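You operate a simulated robot arm through the tools that you are given. There is no shell and no other tool. Be economical: measure what you need, move in short steps, check, and stop when the job is done.

Carry out the task below with a simulated robot arm. There is one attempt and no reset: what you move stays moved.

Task
Switch the jig off, move its lamp to the PASS pocket, wipe the channel and set size M.
Fine: off first, then open the clamp; use the black pad on the cement crumbs and put it back. Set down upright: what you pick out. What is to be rubbed or washed off counts as gone when no trace of it is left.
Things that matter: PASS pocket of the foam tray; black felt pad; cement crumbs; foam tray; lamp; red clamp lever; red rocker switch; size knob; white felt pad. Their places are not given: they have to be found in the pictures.

Only the result counts: the job must be done as asked and must still hold three seconds after the hand-in. Knocking over, shifting, dropping, spilling or breaking anything else fails it.

Robot
A 6-joint arm with a two-finger parallel gripper, fixed in place. Base frame: the origin is at the foot of the arm, x ahead of it, y to its left, z up; the work surface is at about z = 0. Readings come in cm, degrees, newtons and seconds.
With the tool pointing down near the work surface it reaches from about 14 to 58 cm from the base axis. Its first joint turns from -66.0 to 66.0 degrees. Payload 2.1 kg.
The tool frame sits at the grasp point between the pads (the TCP): z along the fingers, y along the line on which they close. The tips reach 3 cm beyond it. Largest opening 9.4 cm; finger width 2.8, thickness 1; the body of the gripper, 5 by 9.6 cm, starts 5.5 cm behind the TCP.
Orientation is that of the tool frame in the base frame, as a unit quaternion [w, x, y, z]. With the fingers straight down and closing along the base's y, the tool's x points along the base's -x, its y along +y and its z along -z.

Tools
- The arm moves only by the tool move_arm. Its argument "steps" is a list of rows, each an object (a shift or turn left out is 0, a gripper value left out holds the last) with "slide": the shift along the base's x, y, z in units of 150 mm (1.0 is 150 mm), a list of three; "rot": the turn, a rotation vector about the base's x, y, z in units of 120 degrees (1.0 is 120 degrees), a list of three. In form: [{"slide": [x, y, z], "rot": [rx, ry, rz]}, ...]. A call has 1 to 10 rows; each row is the pose to reach, as a shift and turn from the pose commanded when the call began. "jaw" is the gripper command, from -1 (shut) to 1 (fully open), values between in proportion, set as the call begins (left out, the last holds). A call with a number of a shift or a turn outside -1 to 1 is refused whole. A row lasts 0.2 s, in which the tool goes at most 5 cm and 8.6 degrees; a call with a longer step from one row to the next is refused whole, and so is a gripper value outside its range. Where a pose cannot be reached the arm comes as near as it can. A force on the tool above 70 N (or 10 N above the force at the start of the call, whichever is more), or a blocked arm, ends the call early, and 0.2 s more pass. Each finger travels about 7.2 cm/s and halts on what it meets, pressing with about 25 N; the grip force reading is that of the motor and also rises with nothing between the fingers. The clock runs only during rows and for 0.2 s after the last one: add rows that repeat a pose to give the fingers time. It gives the time, the measured TCP pose, the force on the tool (base axes), the opening and the grip force at its end, in the units of the frame above (readings bear some noise), with the torque about the TCP (base axes, N m) and any sound that the robot's microphone picked up.
- Cameras (640 x 400 px; columns grow to the right, rows downward): "scene" is fixed at [6.35, -39.5, 46.67]; the picture's right is [0.58, -0.82, 0.00], its down [-0.60, -0.43, -0.68] and it looks along [0.55, 0.39, -0.73] (base axes); focal length 214 px, centre (320, 200). "wrist" rides on the gripper at [7.6, 1.4, -10.2] in the tool frame; the picture's right is [-0.18, 0.98, 0.00], its down [-0.75, -0.14, -0.64] and it looks along [-0.63, -0.12, 0.77] (tool axes); focal length 243 px, centre (320, 200).
- grab_frame(camera): a new picture of that camera. It takes no simulated time.
- locate(camera, pixels): for up to 12 pixels [column, row] of the newest picture of that camera ("zoom" is the newest enlarged one), the place [x, y, z] in the base frame of the surface seen there, good to about 0.2 cm. It takes no simulated time.
- zoom(camera, box): a new picture of the part [left, top, right, bottom] of that camera's present view, enlarged. It takes no simulated time.
- hand_in(): hands the job in; it is judged then, once.

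Go step by step. Measure first, check grasps and placings, and put right what went wrong. The budget is 80 turns and 34 pictures, counting those below and the enlarged ones. Unless the task says otherwise, let go and move clear before handing in, and close with one line.

The tools are called as name(argument=value, ...) on one line, values as JSON. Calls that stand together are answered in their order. move_arm: Moves the arm, as the interface text tells. Its arguments: {"type":"object","properties":{"steps":{"type":"array"},"jaw":{"type":"number"}},"required":["steps"]} The other tools are called the same way: grab_frame (camera) takes a picture; locate (camera, pixels) gives the place of the surface under pixels of a picture; zoom (camera, box) takes an enlarged picture of a part of a camera's view; hand_in () hands the job in.

At the start:

```text
time: 0.0
tool_pos: [34.73, -6.99, 32.48]
tcp_rot: [-0.001, 0.0, 1.0, 0.0]
ft_force: [-0.2, 0.0, -0.2]
torque: [-0.01, -0.01, 0.01]
gripper_width: 9.4
grasp_force: 0.2
```

scene: 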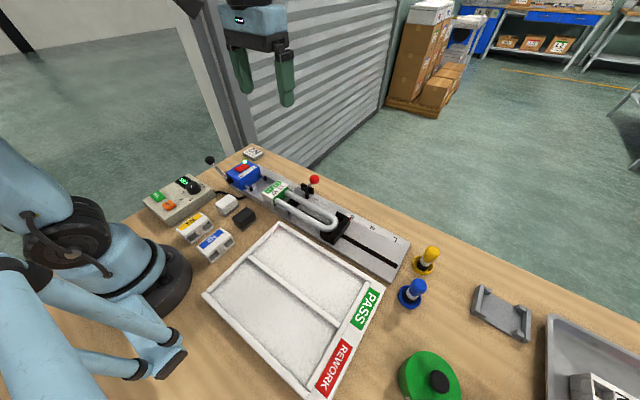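
wrist: 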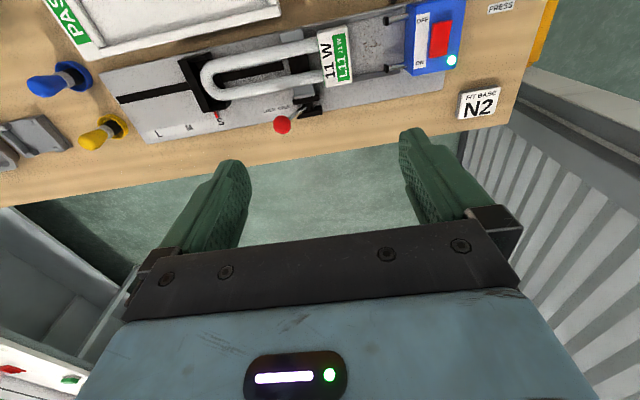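

The scene shows the jig with rocker switch near (240,172), lamp around (300,205), red-knobbed lever at (313,180) and the tray at (295,305). I'll zoom in to measure.

zoom(camera="scene", box=[200, 140, 420, 278])

zoom(camera="wrist", box=[90, 0, 510, 160])

zoom(camera="scene", box=[130, 140, 290, 270])

```text
2.90 times, centred on (310, 209) of scene
```

zoom: 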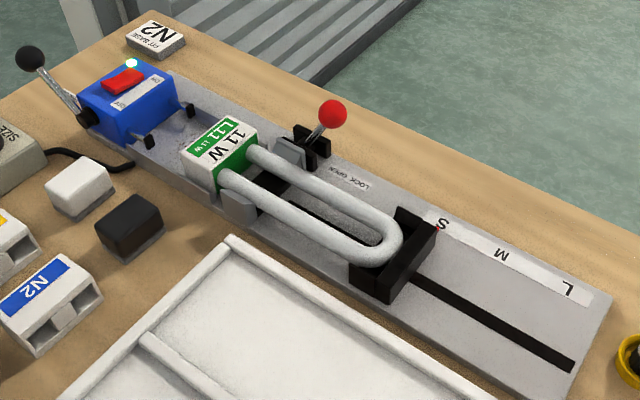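

```text
1.52 times, centred on (300, 80) of wrist
```

zoom: 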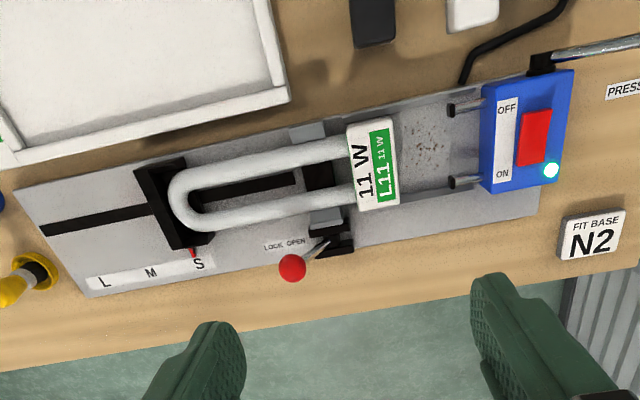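

```text
3.08 times, centred on (210, 205) of scene
```

zoom: 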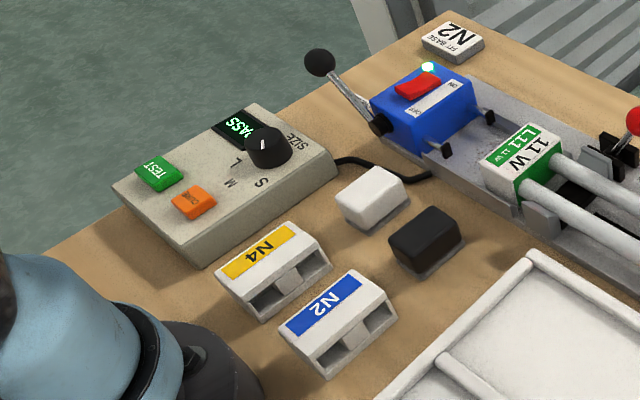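

The crumbs are brown specks between lamp base and blue box; the size knob is at zoom (267,148), the black pad at zoom (425,240). Now measuring.

locate(camera="zoom", pixels=[[267, 145], [275, 128], [258, 185], [230, 182], [234, 160], [300, 140], [424, 225], [370, 190], [418, 86], [425, 68], [462, 90], [400, 88]])

locate(camera="wrist", pixels=[[282, 124], [300, 105], [438, 38], [336, 55], [318, 37], [326, 85], [351, 80], [343, 33], [213, 80], [375, 50], [370, 95], [304, 85]])

locate(camera="scene", pixels=[[314, 180], [269, 188], [284, 194], [330, 220], [369, 292], [339, 345], [285, 226], [204, 294], [312, 396], [250, 264], [335, 325], [320, 280]])

```text
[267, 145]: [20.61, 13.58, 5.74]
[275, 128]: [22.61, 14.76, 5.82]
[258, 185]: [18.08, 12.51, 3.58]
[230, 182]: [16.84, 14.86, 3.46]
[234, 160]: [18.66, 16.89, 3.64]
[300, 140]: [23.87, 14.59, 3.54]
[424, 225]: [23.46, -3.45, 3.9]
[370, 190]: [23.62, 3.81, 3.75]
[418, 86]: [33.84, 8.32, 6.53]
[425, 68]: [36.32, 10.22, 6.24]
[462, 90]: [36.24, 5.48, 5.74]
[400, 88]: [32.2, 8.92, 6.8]
```

```text
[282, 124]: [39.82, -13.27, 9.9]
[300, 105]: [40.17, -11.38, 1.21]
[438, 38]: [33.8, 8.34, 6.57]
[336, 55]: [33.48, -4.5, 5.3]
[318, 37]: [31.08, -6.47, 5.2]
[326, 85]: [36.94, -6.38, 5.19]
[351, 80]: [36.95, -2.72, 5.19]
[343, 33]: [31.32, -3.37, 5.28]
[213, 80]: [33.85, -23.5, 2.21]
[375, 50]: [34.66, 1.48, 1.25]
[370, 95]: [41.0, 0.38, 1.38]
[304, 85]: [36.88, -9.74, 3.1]
```

```text
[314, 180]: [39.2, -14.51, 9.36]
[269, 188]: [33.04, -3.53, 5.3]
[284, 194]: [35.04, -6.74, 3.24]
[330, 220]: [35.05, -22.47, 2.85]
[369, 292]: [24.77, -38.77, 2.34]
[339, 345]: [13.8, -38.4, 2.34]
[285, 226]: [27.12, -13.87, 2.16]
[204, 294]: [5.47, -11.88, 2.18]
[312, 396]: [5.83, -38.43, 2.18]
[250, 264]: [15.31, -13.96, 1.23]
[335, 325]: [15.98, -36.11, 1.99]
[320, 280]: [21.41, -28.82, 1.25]
```

Jig plate runs along y; rocker's OFF end is the -x side (about x 32, z 6.8). I'll look closer at the knob, clamp and switch.

zoom(camera="scene", box=[155, 150, 265, 220])

zoom(camera="scene", box=[265, 165, 355, 225])

locate(camera="zoom", pixels=[[320, 110], [350, 105], [320, 180], [270, 200], [290, 130], [345, 170], [400, 215], [430, 250]])

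locate(camera="scene", pixels=[[210, 160], [222, 174], [241, 216], [248, 216], [243, 225], [262, 182], [225, 203], [345, 222], [375, 240], [293, 316], [325, 255], [370, 300]])

```text
5.71 times, centred on (210, 185) of scene
```

zoom: 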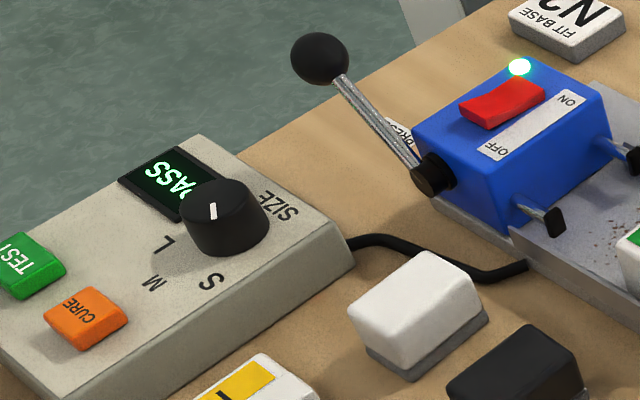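

```text
6.67 times, centred on (310, 195) of scene
```

zoom: 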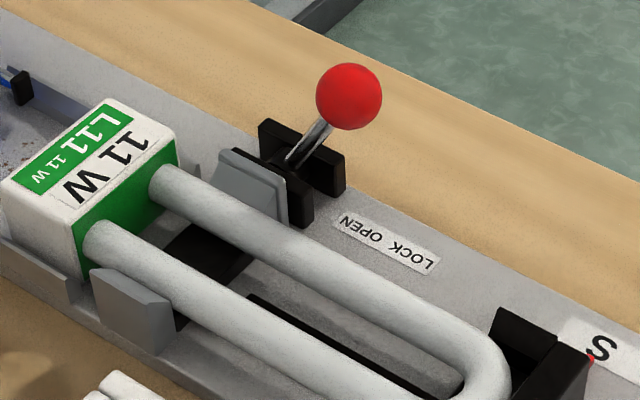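

```text
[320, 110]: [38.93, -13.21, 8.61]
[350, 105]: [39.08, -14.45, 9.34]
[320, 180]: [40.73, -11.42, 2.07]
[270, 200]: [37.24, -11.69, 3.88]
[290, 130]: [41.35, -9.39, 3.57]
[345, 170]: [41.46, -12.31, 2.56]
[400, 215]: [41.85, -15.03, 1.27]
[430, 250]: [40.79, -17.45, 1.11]
```

```text
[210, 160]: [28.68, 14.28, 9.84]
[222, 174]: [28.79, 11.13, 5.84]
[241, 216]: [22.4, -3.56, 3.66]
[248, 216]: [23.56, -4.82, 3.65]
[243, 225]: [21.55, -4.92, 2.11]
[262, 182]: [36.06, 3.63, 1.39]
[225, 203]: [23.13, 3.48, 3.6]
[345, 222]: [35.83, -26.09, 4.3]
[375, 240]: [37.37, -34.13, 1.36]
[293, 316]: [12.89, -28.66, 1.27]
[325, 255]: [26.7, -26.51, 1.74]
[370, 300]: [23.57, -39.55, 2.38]
```

The lever leans toward -y with LOCK/OPEN labels beside it; the rocker's OFF end is around (32.3, 8.7, 6.8). I'll close the gripper and move above the switch.

move_arm(steps=[{"slide": [-0.03, 0.19, -0.2]}, {"slide": [-0.06, 0.38, -0.4]}, {"slide": [-0.1, 0.57, -0.6]}, {"slide": [-0.14, 0.76, -0.8]}, {"slide": [-0.17, 0.95, -0.97]}, {"slide": [-0.185, 1.0, -1.0]}], jaw=-1)

grab_frame(camera="wrist")

```text
time: 1.4
tool_pos: [31.99, 8.12, 17.71]
tcp_rot: [0.001, 0.0, 1.0, -0.001]
ft_force: [0.6, 0.2, 0.6]
torque: [0.02, 0.0, 0.0]
gripper_width: 0.05
grasp_force: 25.2
```

```text
26 pictures are left
```

wrist: 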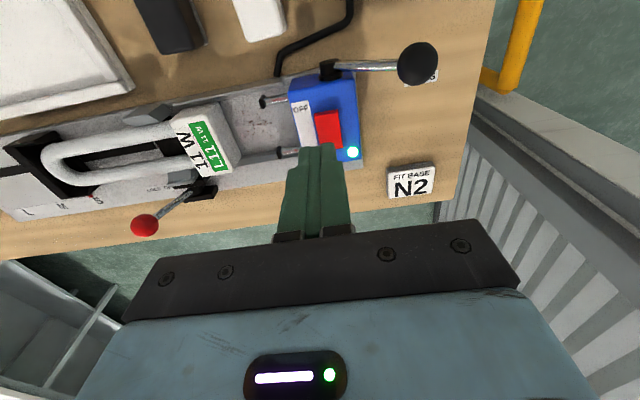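

locate(camera="wrist", pixels=[[322, 114], [335, 112], [328, 130], [318, 140], [340, 140], [418, 62], [325, 145], [295, 85], [352, 78], [262, 130], [240, 130], [275, 110]])

```text
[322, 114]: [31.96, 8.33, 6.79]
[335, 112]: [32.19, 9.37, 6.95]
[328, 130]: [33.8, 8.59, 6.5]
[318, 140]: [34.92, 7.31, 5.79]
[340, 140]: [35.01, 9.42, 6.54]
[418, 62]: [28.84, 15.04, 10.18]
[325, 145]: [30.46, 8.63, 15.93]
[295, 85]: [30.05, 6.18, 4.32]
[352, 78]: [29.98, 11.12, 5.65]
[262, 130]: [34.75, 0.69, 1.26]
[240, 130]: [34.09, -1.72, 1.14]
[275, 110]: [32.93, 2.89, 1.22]
```

Rocker spans x 31.9–35.3, y 7.8–9.5; OFF end top z 6.9. I press down on x≈31.9, y≈8.7.

move_arm(steps=[{"slide": [-0.01, 0.035, -0.25]}, {"slide": [-0.01, 0.035, -0.45]}, {"slide": [-0.01, 0.035, -0.5]}, {"slide": [-0.01, 0.035, -0.53]}, {"slide": [-0.01, 0.035, -0.56]}, {"slide": [-0.01, 0.035, -0.58]}])

zoom(camera="scene", box=[155, 150, 265, 220])

```text
time: 2.5
tool_pos: [31.86, 8.53, 9.44]
tcp_rot: [-0.001, 0.0, 1.0, -0.001]
ft_force: [-2.9, -1.0, 17.7]
torque: [0.0, -0.16, -0.03]
gripper_width: 0.0
grasp_force: 25.0
stopped in row 5: the force on the tool passed its limit at 92 N (the readings are from after the stop); the commanded pose is now the measured one
```

```text
5.71 times, centred on (210, 185) of scene
```

zoom: 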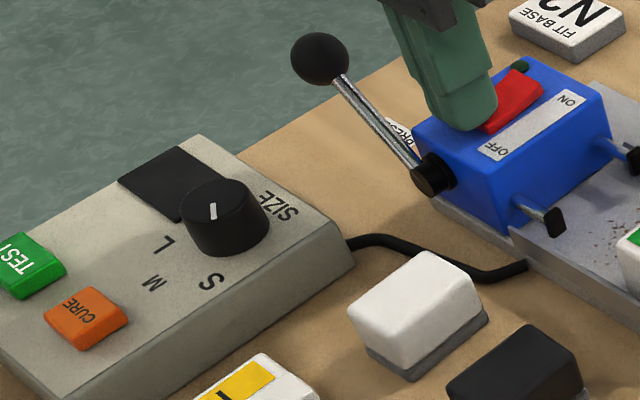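

LED and display went dark: switched off. I retract and move to the -y side of the lever knob.

move_arm(steps=[{"slide": [0, 0, 0.27]}, {"slide": [0, 0, 0.53]}, {"slide": [0.13, -0.25, 0.53]}, {"slide": [0.26, -0.5, 0.53]}, {"slide": [0.39, -0.75, 0.53]}, {"slide": [0.52, -1.0, 0.53]}])

move_arm(steps=[{"slide": [0, -0.3, 0]}, {"slide": [0, -0.6, 0]}, {"slide": [0, -0.8, 0]}, {"slide": [0, -0.8, -0.22]}, {"slide": [0, -0.8, -0.43]}, {"slide": [0, -0.8, -0.43]}])

zoom(camera="scene", box=[230, 130, 390, 230])

```text
time: 3.9
tool_pos: [40.01, -6.29, 17.42]
tcp_rot: [-0.001, 0.0, 1.0, 0.0]
ft_force: [0.3, 0.4, 0.3]
torque: [0.01, 0.01, -0.01]
gripper_width: 0.0
grasp_force: 25.0
```

```text
time: 5.3
tool_pos: [39.8, -18.57, 10.92]
tcp_rot: [-0.001, 0.0, 1.0, 0.0]
ft_force: [0.3, -0.7, -0.5]
torque: [0.03, 0.04, -0.01]
gripper_width: 0.0
grasp_force: 25.1
```

```text
4.00 times, centred on (310, 180) of scene
```

zoom: 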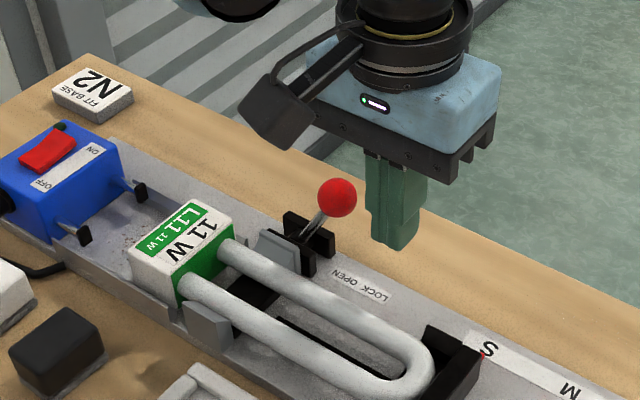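

The finger is on the -y side of the knob. Pushing toward +y (OPEN) in small rows.

move_arm(steps=[{"slide": [0, 0.1, 0]}, {"slide": [0, 0.2, 0]}, {"slide": [0, 0.3, 0]}, {"slide": [0, 0.4, 0]}, {"slide": [0, 0.5, 0]}, {"slide": [0, 0.55, 0]}])

zoom(camera="scene", box=[230, 130, 390, 230])

```text
time: 6.7
tool_pos: [39.51, -10.23, 10.96]
tcp_rot: [-0.001, 0.0, 1.0, 0.0]
ft_force: [0.4, 0.1, 0.9]
torque: [0.01, 0.02, -0.02]
gripper_width: 0.02
grasp_force: 24.9
```

```text
4.00 times, centred on (310, 180) of scene
```

zoom: 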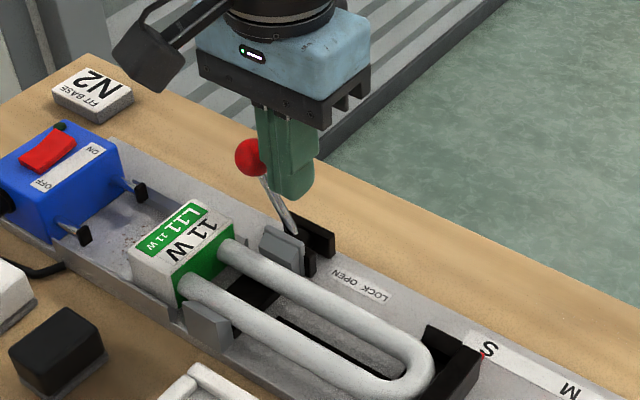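

The lever swung to +y and the grey jaw moved outward. I push on a bit to its end stop.

move_arm(steps=[{"slide": [0, 0.06, -0.02]}, {"slide": [0, 0.12, -0.04]}, {"slide": [0, 0.18, -0.06]}, {"slide": [0, 0.24, -0.08]}])

zoom(camera="scene", box=[230, 130, 390, 230])

```text
time: 7.6
tool_pos: [39.53, -8.46, 10.28]
tcp_rot: [-0.001, 0.009, 1.0, -0.016]
ft_force: [0.5, -16.0, 6.1]
torque: [-0.2, -0.08, -0.13]
gripper_width: 0.0
grasp_force: 25.0
stopped in row 4: the force on the tool passed its limit at 79 N (the readings are from after the stop); the commanded pose is now the measured one
```

```text
4.00 times, centred on (310, 180) of scene
```

zoom: 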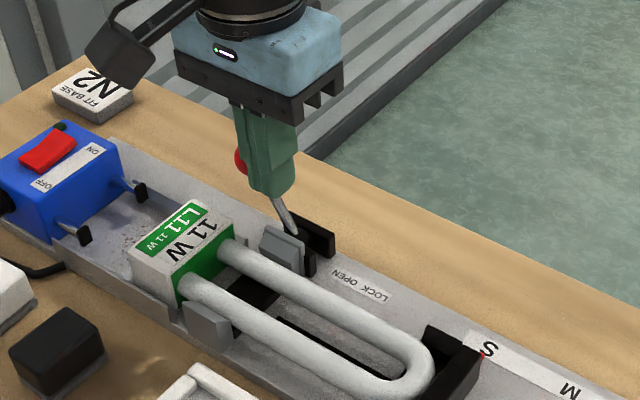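

The lever hit its stop (79 N), jaw apart: clamp open. I back off, rise, straighten, and turn 90° above the lamp base.

move_arm(steps=[{"slide": [0, -0.06, 0]}, {"slide": [0, -0.06, 0.3]}, {"slide": [0, -0.06, 0.6], "rot": [0.015, 0, 0.008]}, {"slide": [-0.15, 0.1, 0.6], "rot": [0.015, 0, 0.008]}, {"slide": [-0.36, 0.28, 0.6], "rot": [0.015, 0, 0.008]}], jaw=0.5)

move_arm(steps=[{"rot": [0, 0, 0.07]}, {"rot": [0, 0, 0.14]}, {"rot": [0, 0, 0.21]}, {"rot": [0, 0, 0.28]}, {"rot": [0, 0, 0.35]}, {"rot": [0, 0, 0.42]}, {"rot": [0, 0, 0.49]}, {"rot": [0, 0, 0.56]}, {"rot": [0, 0, 0.63]}, {"rot": [0, 0, 0.7]}])

move_arm(steps=[{"rot": [0, 0, 0.05]}, {"rot": [0, 0, 0.05]}])

grab_frame(camera="wrist")

zoom(camera="scene", box=[220, 150, 380, 250])

```text
time: 8.8
tool_pos: [34.02, -4.1, 19.4]
tcp_rot: [-0.002, -0.002, 1.0, 0.002]
ft_force: [0.5, 0.3, -0.4]
torque: [-0.05, -0.04, 0.02]
gripper_width: 7.04
grasp_force: 0.1
```

```text
time: 11.0
tool_pos: [34.23, -4.08, 19.33]
tcp_rot: [-0.003, -0.671, 0.742, 0.001]
ft_force: [-0.3, -0.2, 0.3]
torque: [0.01, -0.01, 0.05]
gripper_width: 7.05
grasp_force: 0.1
```

```text
time: 11.6
tool_pos: [34.17, -4.05, 19.35]
tcp_rot: [0.003, 0.708, -0.706, -0.001]
ft_force: [0.0, -0.1, -0.4]
torque: [-0.01, 0.0, 0.03]
gripper_width: 7.06
grasp_force: 0.0
```

```text
21 pictures are left
```

wrist: 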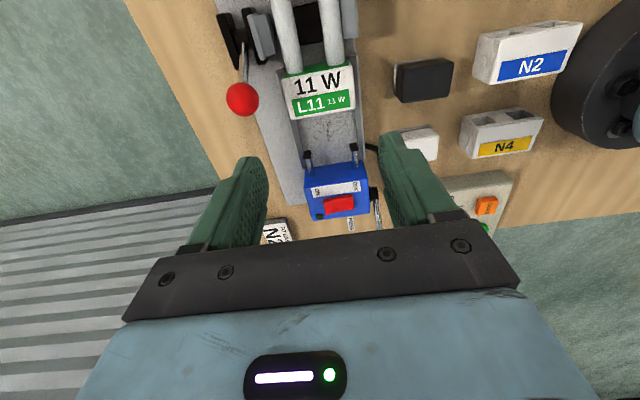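

```text
4.00 times, centred on (300, 200) of scene
```

zoom: 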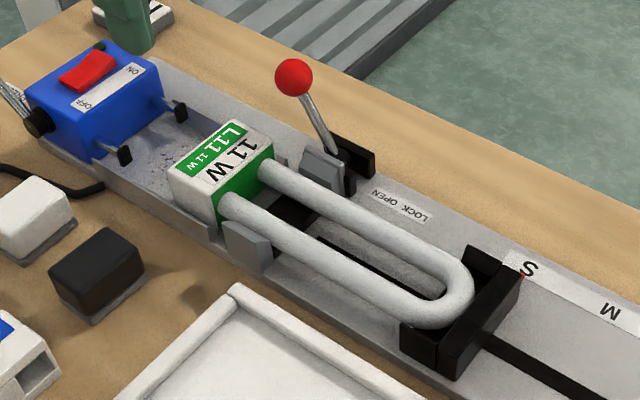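

The lamp base shows at wrist (318,92), lever knob at (242,99). I measure the base edges, rails and tray pocket.

locate(camera="wrist", pixels=[[242, 99], [286, 80], [355, 70], [292, 118], [355, 104], [364, 90], [285, 110], [362, 70], [320, 140], [338, 125], [304, 135]])

locate(camera="zoom", pixels=[[170, 172], [206, 195], [274, 158], [240, 122], [195, 220], [215, 245], [285, 165], [340, 330], [455, 330], [440, 350], [505, 280], [500, 260]])

locate(camera="scene", pixels=[[279, 230], [285, 232], [265, 255], [250, 262], [355, 285], [362, 285], [330, 318], [340, 322], [325, 250], [295, 290], [340, 270], [366, 289]])

```text
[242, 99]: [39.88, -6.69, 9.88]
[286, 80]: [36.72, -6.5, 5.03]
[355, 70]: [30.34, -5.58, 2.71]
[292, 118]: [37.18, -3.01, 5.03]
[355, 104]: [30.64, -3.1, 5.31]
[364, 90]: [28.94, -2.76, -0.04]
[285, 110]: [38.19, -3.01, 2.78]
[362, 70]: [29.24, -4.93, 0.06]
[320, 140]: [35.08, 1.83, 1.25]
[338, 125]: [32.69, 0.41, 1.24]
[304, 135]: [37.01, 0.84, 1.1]
```

```text
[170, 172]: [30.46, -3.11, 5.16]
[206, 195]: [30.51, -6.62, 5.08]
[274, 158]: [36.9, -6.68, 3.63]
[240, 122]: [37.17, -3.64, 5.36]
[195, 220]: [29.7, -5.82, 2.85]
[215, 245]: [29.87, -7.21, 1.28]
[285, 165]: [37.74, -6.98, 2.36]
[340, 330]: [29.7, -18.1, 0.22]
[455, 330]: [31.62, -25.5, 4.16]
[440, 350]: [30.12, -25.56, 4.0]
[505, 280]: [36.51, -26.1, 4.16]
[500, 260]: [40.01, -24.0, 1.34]
```

```text
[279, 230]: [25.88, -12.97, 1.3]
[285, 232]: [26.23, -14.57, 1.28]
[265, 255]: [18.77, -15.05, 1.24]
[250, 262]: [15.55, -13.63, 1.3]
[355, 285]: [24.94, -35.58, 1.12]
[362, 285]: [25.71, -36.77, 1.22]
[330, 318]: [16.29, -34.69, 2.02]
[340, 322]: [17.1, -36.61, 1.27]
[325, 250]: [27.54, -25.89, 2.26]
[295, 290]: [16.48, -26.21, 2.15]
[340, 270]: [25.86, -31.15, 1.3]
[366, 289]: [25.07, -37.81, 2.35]
```

The base is x 30.5–37.1, y -6.6 to -3.0, top 5.15, with rails to z 2.8; PASS pocket is about x 16.5–26.7, y -14 to -36.8. I open to 8 cm, lower to TCP z≈6.2 and grip.

move_arm(steps=[{"slide": [-0.025, -0.025, -0.2]}, {"slide": [-0.025, -0.025, -0.45]}, {"slide": [-0.025, -0.025, -0.7]}, {"slide": [-0.025, -0.025, -0.82]}, {"slide": [-0.025, -0.025, -0.875]}, {"slide": [-0.025, -0.025, -0.875]}], jaw=0.7)

zoom(camera="scene", box=[220, 130, 380, 230])

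```text
time: 12.6
tool_pos: [33.67, -4.71, 8.04]
tcp_rot: [0.002, 0.709, -0.705, 0.0]
ft_force: [-10.8, 0.8, 1.4]
torque: [-0.03, -0.14, -0.07]
gripper_width: 7.42
grasp_force: 0.0
stopped in row 4: the force on the tool passed its limit at 161 N (the readings are from after the stop); the commanded pose is now the measured one
```

```text
4.00 times, centred on (300, 180) of scene
```

zoom: 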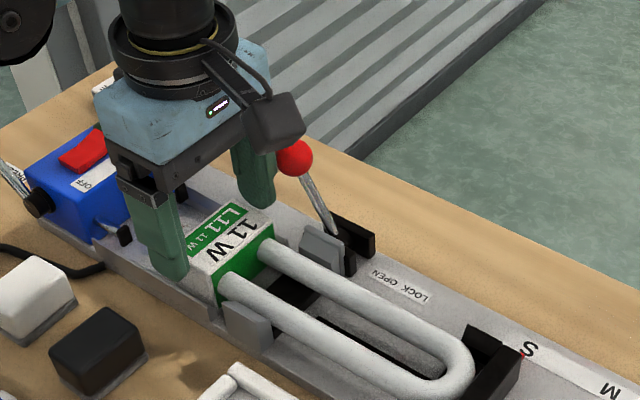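

Something stopped the fingers (opening held at 7.42), most likely the +x finger against the lever knob. I rise and check that nothing moved.

move_arm(steps=[{"slide": [0, 0.02, 0.1]}, {"slide": [0, 0.05, 0.4]}, {"slide": [0.0, 0.05, 0.6]}])

grab_frame(camera="wrist")

locate(camera="wrist", pixels=[[242, 99], [246, 90], [286, 80], [350, 70], [292, 118], [353, 104]])

```text
time: 13.4
tool_pos: [33.85, -4.06, 16.95]
tcp_rot: [0.0, 0.709, -0.706, 0.001]
ft_force: [-0.2, 0.8, 0.4]
torque: [-0.01, -0.02, -0.01]
gripper_width: 7.99
grasp_force: 0.0
```

```text
18 pictures are left
```

wrist: 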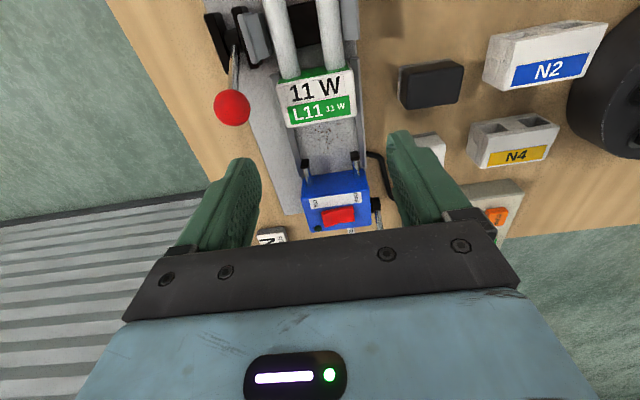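

```text
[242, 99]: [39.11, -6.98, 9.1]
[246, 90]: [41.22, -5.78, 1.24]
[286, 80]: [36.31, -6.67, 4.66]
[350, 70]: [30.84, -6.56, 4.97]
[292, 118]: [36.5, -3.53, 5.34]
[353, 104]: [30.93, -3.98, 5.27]
```

Lamp and knob are unchanged. I retry with y≈-3.8 and opening 7.4 to clear the knob, pausing just above.

move_arm(steps=[{"slide": [-0.005, 0.015, 0]}, {"slide": [-0.005, 0.015, -0.2]}, {"slide": [-0.005, 0.015, -0.4]}, {"slide": [-0.005, 0.015, -0.54]}, {"slide": [-0.005, 0.015, -0.54]}], jaw=0.58)

zoom(camera="scene", box=[240, 150, 340, 215])

```text
time: 14.6
tool_pos: [33.51, -3.73, 8.96]
tcp_rot: [0.001, 0.708, -0.706, 0.0]
ft_force: [-0.1, 0.2, -0.8]
torque: [0.0, 0.0, -0.04]
gripper_width: 7.4
grasp_force: 0.1
```

```text
6.15 times, centred on (290, 182) of scene
```

zoom: 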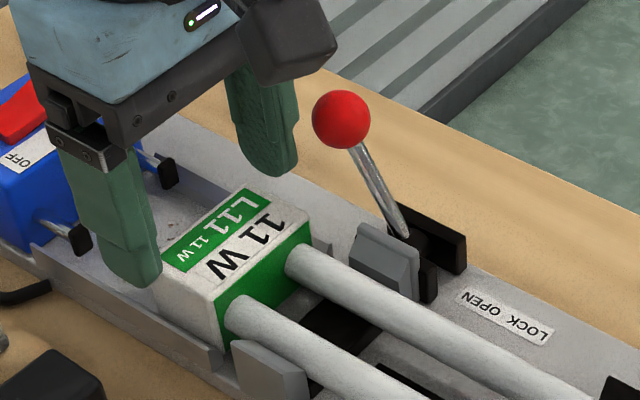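

Fingers clear the knob and straddle the base. Descending with a slight +x shift.

move_arm(steps=[{"slide": [0.012, 0, -0.05]}, {"slide": [0.012, 0, -0.1]}, {"slide": [0.012, 0, -0.15]}, {"slide": [0.012, 0, -0.18]}, {"slide": [0.012, 0, -0.18]}])

```text
time: 15.8
tool_pos: [34.01, -3.75, 6.21]
tcp_rot: [0.0, 0.708, -0.706, 0.001]
ft_force: [0.0, 0.0, -0.6]
torque: [0.01, 0.02, 0.04]
gripper_width: 7.41
grasp_force: 0.0
```

Free descent to z 6.2. Closing the fingers, then checking.

move_arm(steps=[{}, {}, {}, {}], jaw=-1)

```text
time: 16.8
tool_pos: [34.06, -3.75, 6.29]
tcp_rot: [0.0, 0.708, -0.706, 0.001]
ft_force: [13.1, 0.4, -0.7]
torque: [0.09, -0.52, 0.25]
gripper_width: 6.74
grasp_force: 24.2
```

Gripped at 6.74 cm. Lifting gently.

move_arm(steps=[{"slide": [-0.01, 0, 0.03]}, {"slide": [-0.01, 0, 0.1]}, {"slide": [-0.01, 0, 0.2]}, {"slide": [-0.01, 0, 0.35]}, {"slide": [-0.01, 0, 0.5]}, {"slide": [-0.01, 0, 0.6]}])

grab_frame(camera="scene")

```text
time: 18.2
tool_pos: [33.87, -3.78, 15.4]
tcp_rot: [0.001, 0.708, -0.706, 0.0]
ft_force: [0.9, -0.2, -1.8]
torque: [0.08, -0.03, -0.01]
gripper_width: 6.75
grasp_force: 25.4
```

```text
16 pictures are left
```

scene: 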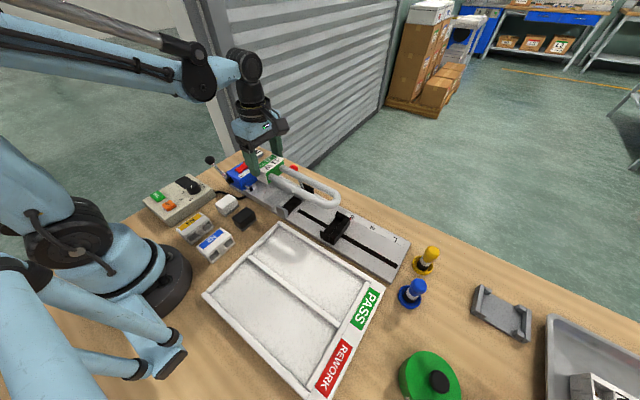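

Lamp is lifted level. Checking its far end and the pocket edges before moving across.

locate(camera="scene", pixels=[[338, 203], [330, 205], [335, 193], [280, 158], [278, 226], [372, 284], [380, 285], [340, 322], [332, 312], [250, 258], [256, 262], [270, 243]])

```text
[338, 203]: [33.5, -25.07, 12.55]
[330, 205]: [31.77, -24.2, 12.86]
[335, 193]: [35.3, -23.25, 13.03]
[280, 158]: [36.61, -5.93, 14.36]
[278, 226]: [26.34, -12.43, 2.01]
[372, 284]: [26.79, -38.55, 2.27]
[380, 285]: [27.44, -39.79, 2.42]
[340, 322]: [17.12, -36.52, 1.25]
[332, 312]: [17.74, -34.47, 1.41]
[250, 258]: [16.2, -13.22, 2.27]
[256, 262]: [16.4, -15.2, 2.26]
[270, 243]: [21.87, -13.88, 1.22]
```

Lamp is 22.2 cm long, pocket interior about y -12.8 to -36.8, so it fits. Moving over the pocket.

move_arm(steps=[{"slide": [-0.16, -0.14, 0]}, {"slide": [-0.33, -0.29, 0]}, {"slide": [-0.5, -0.43, 0]}, {"slide": [-0.66, -0.58, 0]}, {"slide": [-0.818, -0.72, 0]}, {"slide": [-0.818, -0.72, -0.2]}, {"slide": [-0.818, -0.72, -0.4]}, {"slide": [-0.818, -0.72, -0.4]}])

grab_frame(camera="scene")

locate(camera="scene", pixels=[[272, 240], [355, 275], [340, 290]])

```text
time: 20.0
tool_pos: [21.26, -14.22, 8.99]
tcp_rot: [0.001, 0.708, -0.706, 0.001]
ft_force: [-0.2, -0.6, -1.9]
torque: [0.04, 0.0, -0.01]
gripper_width: 6.74
grasp_force: 24.8
```

```text
15 pictures are left
```

scene: 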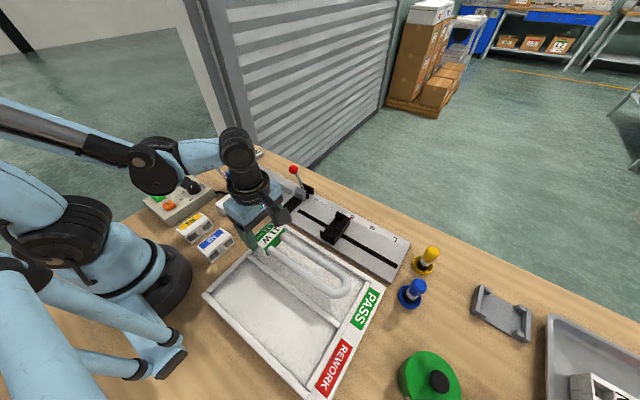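

```text
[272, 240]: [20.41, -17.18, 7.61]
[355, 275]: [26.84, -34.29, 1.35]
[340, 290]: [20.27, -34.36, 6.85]
```

Lamp sits above the pocket, ends about y -13.4 and -35.6. Lowering.

move_arm(steps=[{"slide": [0.02, -0.02, -0.06]}, {"slide": [0.02, -0.02, -0.12]}, {"slide": [0.02, -0.02, -0.15]}, {"slide": [0.02, -0.02, -0.165]}, {"slide": [0.02, -0.02, -0.17]}])

zoom(camera="scene", box=[220, 200, 400, 320])

```text
time: 21.2
tool_pos: [21.91, -14.84, 6.79]
tcp_rot: [0.001, 0.709, -0.706, 0.001]
ft_force: [0.6, 0.7, -1.4]
torque: [0.05, -0.02, 0.0]
gripper_width: 6.77
grasp_force: 25.0
```

```text
3.33 times, centred on (310, 260) of scene
```

zoom: 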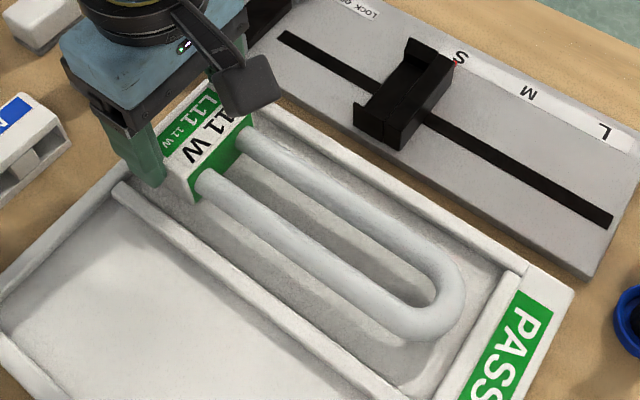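

Well placed within the pocket; about 0.5 cm to go. Creeping down to contact.

move_arm(steps=[{"slide": [0, 0, -0.015]}, {"slide": [0, 0, -0.03]}, {"slide": [0, 0, -0.038]}, {"slide": [0, 0, -0.038]}])

```text
time: 22.2
tool_pos: [21.83, -14.92, 6.22]
tcp_rot: [-0.001, 0.708, -0.706, 0.002]
ft_force: [8.2, 1.0, 13.8]
torque: [0.01, -0.24, 0.09]
gripper_width: 6.75
grasp_force: 24.8
```

Contact felt (14 N up). Opening slightly and rising.

move_arm(steps=[{}, {}, {}, {"slide": [0, 0, 0.05]}, {"slide": [0, 0, 0.3]}, {"slide": [0, 0, 0.6]}], jaw=0.6)

grab_frame(camera="wrist")

zoom(camera="scene", box=[200, 170, 400, 320])

```text
time: 23.6
tool_pos: [21.36, -14.9, 15.11]
tcp_rot: [0.002, 0.709, -0.705, 0.0]
ft_force: [-0.9, 1.0, -0.1]
torque: [-0.04, -0.01, 0.01]
gripper_width: 7.54
grasp_force: 0.0
```

```text
13 pictures are left
```

wrist: 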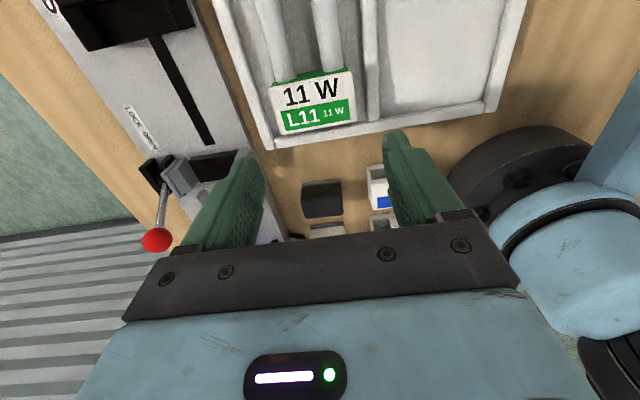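

```text
2.67 times, centred on (300, 245) of scene
```

zoom: 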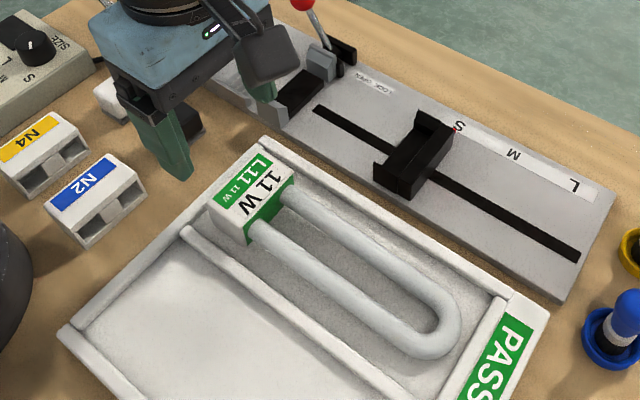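

Lamp lies well in the PASS pocket, label up. Now measuring the black pad at wrist (322,198).

locate(camera="wrist", pixels=[[306, 186], [341, 182], [306, 212], [341, 210], [322, 198], [304, 217], [330, 232], [322, 215], [300, 190], [345, 200]])

```text
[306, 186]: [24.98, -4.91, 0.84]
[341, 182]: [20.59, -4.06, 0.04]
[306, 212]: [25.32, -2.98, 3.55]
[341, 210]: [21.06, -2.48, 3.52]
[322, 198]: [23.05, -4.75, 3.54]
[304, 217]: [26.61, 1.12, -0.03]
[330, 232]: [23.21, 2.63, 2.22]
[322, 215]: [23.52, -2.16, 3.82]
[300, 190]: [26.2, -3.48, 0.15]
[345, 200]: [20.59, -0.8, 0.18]
```

Pad is about x 20.9–25.5, y -5.2 to -2.2, top 3.7. Check the neighbouring N2 block and crumbs area before gripping.

locate(camera="wrist", pixels=[[368, 170], [369, 190], [372, 205], [374, 225], [360, 195], [343, 190], [322, 184], [302, 200], [313, 228], [342, 236]])

zoom(camera="scene", box=[200, 150, 340, 240])

```text
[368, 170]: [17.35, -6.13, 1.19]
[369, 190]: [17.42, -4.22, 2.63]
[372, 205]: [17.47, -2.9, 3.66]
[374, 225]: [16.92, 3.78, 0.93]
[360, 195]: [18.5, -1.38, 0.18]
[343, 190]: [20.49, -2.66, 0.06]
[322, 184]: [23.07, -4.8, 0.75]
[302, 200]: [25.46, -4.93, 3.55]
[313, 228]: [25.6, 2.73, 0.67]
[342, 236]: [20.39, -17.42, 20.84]
```

```text
4.44 times, centred on (270, 195) of scene
```

zoom: 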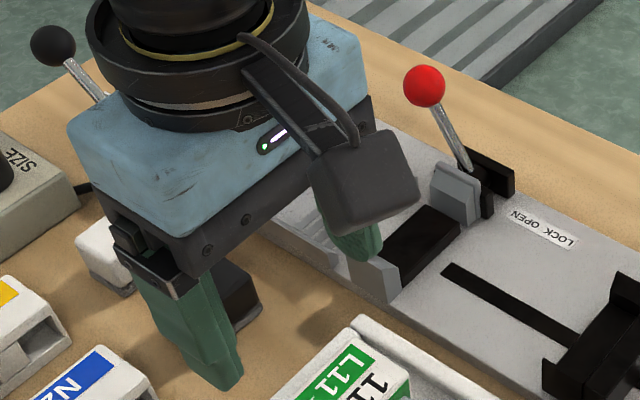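

N2's face is at x 17.4, so a finger fits at 19–20. Moving above the black pad with 6.4 cm opening.

move_arm(steps=[{"slide": [0.02, 0.25, 0]}, {"slide": [0.06, 0.5, 0]}, {"slide": [0.107, 0.757, 0]}, {"slide": [0.107, 0.757, -0.2]}, {"slide": [0.107, 0.757, -0.4]}, {"slide": [0.107, 0.757, -0.4]}], jaw=0.36)

zoom(camera="scene", box=[180, 160, 310, 250])

```text
time: 25.0
tool_pos: [23.47, -3.26, 8.97]
tcp_rot: [0.001, 0.709, -0.705, 0.001]
ft_force: [-0.3, -0.4, -0.1]
torque: [0.01, 0.0, -0.02]
gripper_width: 6.39
grasp_force: 0.1
```

```text
4.44 times, centred on (245, 205) of scene
```

zoom: 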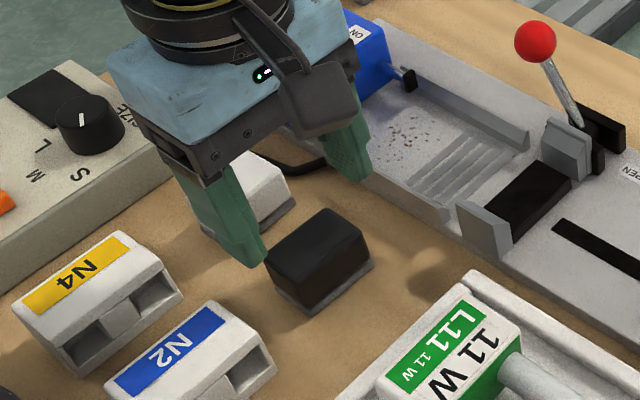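

Crumbs are visible at zoom (370–440,115–165), ribs beyond them at (460,165). I measure crumbs and pad.

locate(camera="zoom", pixels=[[365, 150], [385, 160], [410, 115], [440, 125], [400, 140], [420, 165], [475, 140], [320, 210], [268, 245], [310, 278], [370, 240], [410, 80]])

```text
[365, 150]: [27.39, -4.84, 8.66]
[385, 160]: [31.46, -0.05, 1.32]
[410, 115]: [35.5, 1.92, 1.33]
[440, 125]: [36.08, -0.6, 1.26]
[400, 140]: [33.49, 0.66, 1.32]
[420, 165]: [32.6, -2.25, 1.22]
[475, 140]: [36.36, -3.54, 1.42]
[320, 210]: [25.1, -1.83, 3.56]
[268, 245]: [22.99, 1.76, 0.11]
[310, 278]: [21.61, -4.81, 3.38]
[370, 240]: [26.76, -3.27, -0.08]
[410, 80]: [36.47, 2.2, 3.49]
```

Crumbs cover about x 31.5–36.5, y -1 to 2; prong tips begin at y≈2.2, z 3.5. Lowering onto the black pad and gripping.

move_arm(steps=[{"slide": [-0.016, -0.033, 0]}, {"slide": [-0.016, -0.033, -0.15]}, {"slide": [-0.016, -0.033, -0.27]}, {"slide": [-0.016, -0.033, -0.27]}])

move_arm(steps=[{}, {}, {}, {}], jaw=-1)

```text
time: 26.0
tool_pos: [23.2, -4.0, 4.86]
tcp_rot: [0.0, 0.708, -0.706, 0.0]
ft_force: [0.0, 0.1, -0.3]
torque: [-0.01, 0.0, 0.01]
gripper_width: 6.4
grasp_force: 0.1
```

```text
time: 27.0
tool_pos: [23.21, -4.06, 4.95]
tcp_rot: [0.001, 0.708, -0.706, 0.0]
ft_force: [0.0, 0.3, -0.3]
torque: [0.01, -0.02, 0.01]
gripper_width: 4.89
grasp_force: 24.8
```

Pad gripped (4.89 cm) at TCP (23.2,-4.0,4.9). Lifting and moving over the channel, hovering near contact.

move_arm(steps=[{"slide": [0, 0, 0.25]}, {"slide": [0, 0, 0.5]}, {"slide": [0.22, 0.06, 0.5]}, {"slide": [0.44, 0.12, 0.5]}, {"slide": [0.667, 0.167, 0.5]}, {"slide": [0.667, 0.167, 0.3]}, {"slide": [0.667, 0.167, 0.11]}, {"slide": [0.667, 0.167, 0.11]}])

zoom(camera="scene", box=[220, 150, 320, 215])

```text
time: 28.8
tool_pos: [33.15, -1.31, 6.45]
tcp_rot: [0.001, 0.709, -0.706, 0.0]
ft_force: [-0.4, -0.1, -0.3]
torque: [0.02, 0.0, 0.01]
gripper_width: 4.91
grasp_force: 24.9
```

```text
6.15 times, centred on (270, 182) of scene
```

zoom: 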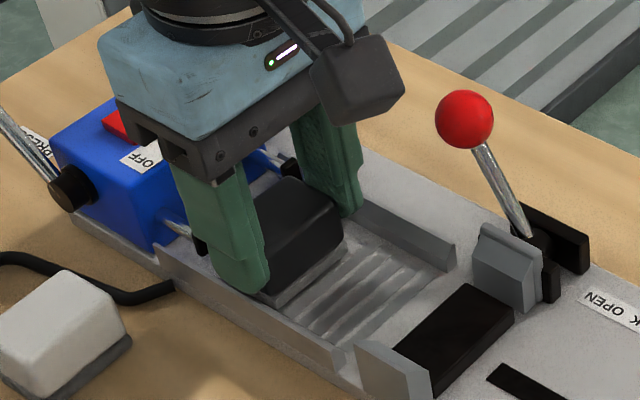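

Pad hovers just above the channel. Press down lightly and stroke back and forth.

move_arm(steps=[{"slide": [0, 0, -0.015]}, {"slide": [0, 0, -0.028]}, {"slide": [0, 0.06, -0.028]}, {"slide": [0, 0.12, -0.028]}, {"slide": [0, 0.06, -0.028]}, {"slide": [0, -0.03, -0.028]}])

```text
time: 30.2
tool_pos: [33.17, -1.72, 6.4]
tcp_rot: [0.0, 0.709, -0.706, 0.0]
ft_force: [0.6, -0.2, -0.5]
torque: [-0.01, -0.01, 0.03]
gripper_width: 4.91
grasp_force: 25.4
```

No contact force yet (z 6.4). Lowering further until force shows.

move_arm(steps=[{"slide": [0, 0, -0.012]}, {"slide": [0, 0, -0.024]}, {"slide": [0, 0, -0.024]}])

```text
time: 31.0
tool_pos: [33.31, -1.74, 6.03]
tcp_rot: [0.0, 0.708, -0.706, 0.0]
ft_force: [-0.8, -1.4, 18.3]
torque: [0.03, 0.07, 0.07]
gripper_width: 4.9
grasp_force: 25.1
```

Contact at 18 N. Wiping over x≈33 and x≈34.8 strips.

move_arm(steps=[{"slide": [-0.02, 0.05, 0]}, {"slide": [-0.02, 0.1, 0]}, {"slide": [-0.02, 0.155, 0]}, {"slide": [0.03, 0.155, 0]}, {"slide": [0.1, 0.155, 0]}, {"slide": [0.1, 0.08, 0]}, {"slide": [0.1, 0, 0]}, {"slide": [0.1, 0.08, 0]}, {"slide": [0.1, 0.155, 0]}, {"slide": [0.03, 0.155, 0]}])

move_arm(steps=[{"slide": [-0.05, 0, 0]}, {"slide": [-0.05, -0.08, 0]}, {"slide": [-0.05, -0.155, 0]}, {"slide": [0, -0.155, 0]}, {"slide": [0.07, -0.155, 0]}, {"slide": [0.07, -0.155, 0.25]}, {"slide": [0.07, -0.45, 0.45]}, {"slide": [0.07, -0.45, 0.45]}])

zoom(camera="scene", box=[220, 150, 320, 215])

```text
time: 33.2
tool_pos: [34.02, 0.46, 5.92]
tcp_rot: [0.002, -0.707, 0.707, -0.005]
ft_force: [25.7, -18.5, 0.6]
torque: [-0.39, -0.54, -0.86]
gripper_width: 4.92
grasp_force: 24.7
```

```text
refused: row 7 steps farther than a row can; nothing moved
```

```text
6.15 times, centred on (270, 182) of scene
```

zoom: 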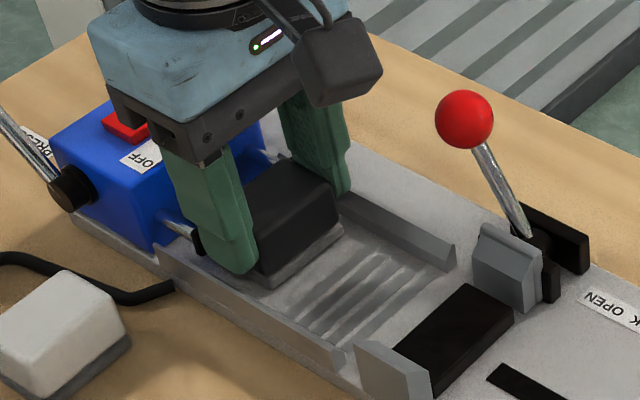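

Side forces say the fingers touch the prongs at y≈0.5, so that's the far limit. Backing off, finishing the stroke, lifting to look.

move_arm(steps=[{"slide": [0, -0.03, 0]}, {"slide": [-0.05, -0.03, 0]}, {"slide": [-0.05, -0.1, 0]}, {"slide": [0, -0.155, 0]}, {"slide": [0.07, -0.155, 0]}, {"slide": [0.07, -0.155, 0.25]}, {"slide": [0.05, -0.4, 0.4]}, {"slide": [0.0, -0.6, 0.6]}, {"slide": [-0.1, -0.7, 0.7]}])

zoom(camera="scene", box=[220, 150, 320, 215])

```text
time: 35.2
tool_pos: [32.12, -10.12, 16.45]
tcp_rot: [0.0, 0.709, -0.706, 0.001]
ft_force: [0.4, 0.7, -0.4]
torque: [-0.01, -0.05, -0.06]
gripper_width: 5.07
grasp_force: 24.7
```

```text
6.15 times, centred on (270, 182) of scene
```

zoom: 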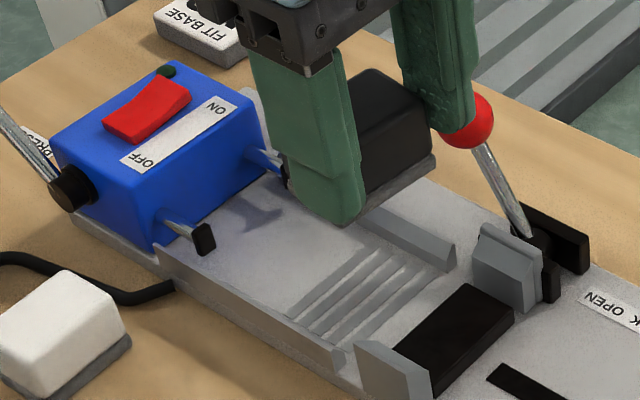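

Visible channel floor is clean, but a finger hides the +x part. Moving over the pad's old place for a clearer view.

move_arm(steps=[{"slide": [-0.15, 0.1, 0]}, {"slide": [-0.3, 0.2, 0]}, {"slide": [-0.45, 0.3, 0]}, {"slide": [-0.59, 0.4, 0]}, {"slide": [-0.59, 0.4, -0.2]}, {"slide": [-0.59, 0.4, -0.4]}, {"slide": [-0.59, 0.4, -0.5]}, {"slide": [-0.59, 0.4, -0.5]}])

zoom(camera="scene", box=[190, 155, 310, 235])

```text
time: 37.0
tool_pos: [23.31, -3.86, 8.72]
tcp_rot: [0.001, 0.708, -0.706, 0.001]
ft_force: [0.1, 0.3, -0.7]
torque: [-0.01, 0.01, 0.0]
gripper_width: 5.01
grasp_force: 24.8
```

```text
5.00 times, centred on (250, 195) of scene
```

zoom: 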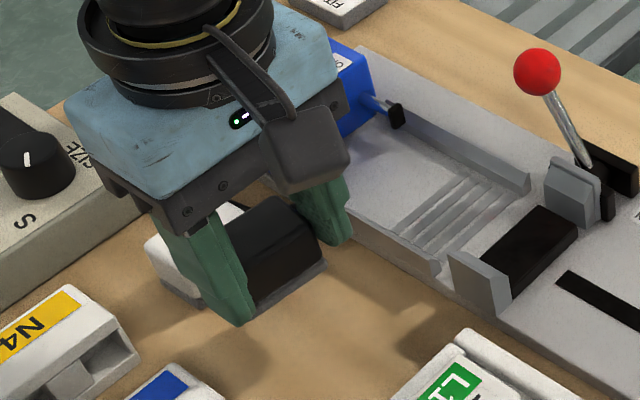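

Channel clean everywhere between both views. Lowering the pad to its place.

move_arm(steps=[{"slide": [-0.005, -0.01, -0.12]}, {"slide": [-0.005, -0.01, -0.2]}, {"slide": [-0.005, -0.01, -0.235]}, {"slide": [-0.005, -0.01, -0.245]}, {"slide": [-0.005, -0.01, -0.245]}])

```text
time: 38.2
tool_pos: [23.13, -4.17, 5.12]
tcp_rot: [0.001, 0.708, -0.706, 0.001]
ft_force: [-0.1, 0.7, -0.7]
torque: [-0.01, 0.02, 0.03]
gripper_width: 5.02
grasp_force: 24.7
```

move_arm(steps=[{"slide": [0, 0.005, -0.01]}, {"slide": [0, 0.005, -0.018]}, {"slide": [0, 0.005, -0.018]}])

```text
time: 39.0
tool_pos: [23.13, -4.13, 5.05]
tcp_rot: [0.0, 0.709, -0.706, 0.001]
ft_force: [-0.2, 0.8, -0.4]
torque: [-0.04, 0.03, -0.03]
gripper_width: 5.01
grasp_force: 25.4
```

No contact yet (z 5.05); a little lower.

move_arm(steps=[{"slide": [0, 0, -0.008]}, {"slide": [0, 0, -0.016]}, {"slide": [0, 0, -0.016]}])

```text
time: 39.8
tool_pos: [23.22, -4.14, 4.75]
tcp_rot: [0.001, 0.709, -0.705, 0.001]
ft_force: [0.6, -0.1, -0.7]
torque: [-0.01, -0.01, -0.02]
gripper_width: 4.98
grasp_force: 25.3
```

move_arm(steps=[{"slide": [0, 0, -0.008]}, {"slide": [0, 0, -0.014]}, {"slide": [0, 0, -0.014]}])

```text
time: 40.6
tool_pos: [23.19, -3.99, 4.61]
tcp_rot: [0.001, 0.709, -0.706, 0.001]
ft_force: [-0.2, -0.3, 13.6]
torque: [0.14, 0.05, -0.06]
gripper_width: 4.95
grasp_force: 25.1
```

Contact at 13.6 N. Releasing, rising and moving so the wrist camera sees the size knob.

move_arm(steps=[{}, {}, {}, {"slide": [0, 0, 0.2]}, {"slide": [0, 0, 0.5]}, {"slide": [-0.08, 0.15, 0.7]}, {"slide": [-0.17, 0.35, 0.8]}], jaw=0.36)

grab_frame(camera="wrist")

```text
time: 42.2
tool_pos: [20.72, 1.3, 16.68]
tcp_rot: [0.0, 0.708, -0.706, 0.001]
ft_force: [-0.4, 0.1, 0.3]
torque: [0.0, -0.01, -0.03]
gripper_width: 6.39
grasp_force: 0.0
```

```text
5 pictures are left
```

wrist: 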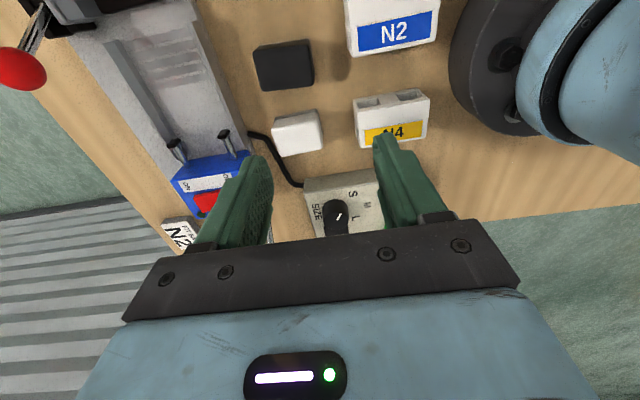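

The pad stands in its old place. Zooming on the knob at (337,215).

zoom(camera="wrist", box=[295, 170, 391, 230])

locate(camera="wrist", pixels=[[284, 64], [268, 88], [313, 80], [310, 45]])

```text
6.67 times, centred on (343, 200) of wrist
```

zoom: 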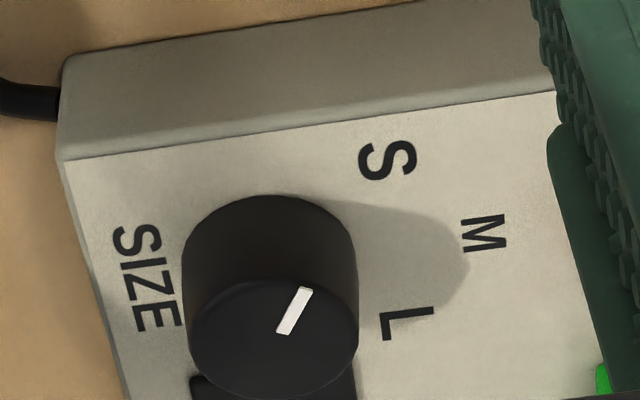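

```text
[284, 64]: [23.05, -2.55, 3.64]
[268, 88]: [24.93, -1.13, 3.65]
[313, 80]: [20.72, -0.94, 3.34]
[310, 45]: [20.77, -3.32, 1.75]
```

The pointer runs from (282,333) to (308,290), toward S. Locating pointer ends, knob rim and letters.

locate(camera="zoom", pixels=[[283, 331], [306, 292], [273, 337], [195, 330], [352, 330], [388, 160], [485, 232], [407, 322], [273, 285], [273, 390], [145, 275], [80, 165]])

```text
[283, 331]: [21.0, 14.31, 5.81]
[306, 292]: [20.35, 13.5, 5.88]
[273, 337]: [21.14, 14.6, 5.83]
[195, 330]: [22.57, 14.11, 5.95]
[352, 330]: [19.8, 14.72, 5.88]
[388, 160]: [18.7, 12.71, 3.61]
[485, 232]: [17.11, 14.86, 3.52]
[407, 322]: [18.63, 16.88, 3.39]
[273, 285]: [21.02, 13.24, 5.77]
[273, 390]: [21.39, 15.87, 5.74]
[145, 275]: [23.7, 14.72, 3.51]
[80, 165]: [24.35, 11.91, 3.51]
```

Knob centre ≈ (21.2,14.6), radius 1.35, top 5.85; pointer at ~234°, M at ~178°, so about -55° about z is needed. Moving over the knob.

move_arm(steps=[{"slide": [0.01, 0.3, 0]}, {"slide": [0.02, 0.6, 0]}, {"slide": [0.03, 0.89, 0]}, {"slide": [0.03, 0.89, -0.2]}, {"slide": [0.03, 0.89, -0.4]}, {"slide": [0.03, 0.89, -0.5]}, {"slide": [0.03, 0.89, -0.5]}], jaw=0.06)

```text
time: 43.8
tool_pos: [21.34, 14.33, 8.99]
tcp_rot: [0.001, 0.709, -0.706, 0.001]
ft_force: [-0.5, -0.8, 0.3]
torque: [0.01, -0.01, 0.0]
gripper_width: 4.98
grasp_force: 0.1
```

Above the knob; lowering to TCP z≈7 and gripping.

move_arm(steps=[{"slide": [-0.005, 0.015, -0.07]}, {"slide": [-0.005, 0.015, -0.13]}, {"slide": [-0.005, 0.015, -0.13]}])

move_arm(steps=[{}, {}, {}, {}], jaw=-1)

```text
time: 44.6
tool_pos: [21.11, 14.54, 7.13]
tcp_rot: [0.0, 0.708, -0.706, 0.001]
ft_force: [0.1, -0.8, -0.9]
torque: [-0.01, 0.02, 0.04]
gripper_width: 4.98
grasp_force: 0.1
```

```text
time: 45.6
tool_pos: [21.14, 14.67, 6.94]
tcp_rot: [-0.001, 0.707, -0.707, 0.002]
ft_force: [19.7, 1.1, -12.0]
torque: [-0.17, -0.5, -0.08]
gripper_width: 3.27
grasp_force: 44.8
```

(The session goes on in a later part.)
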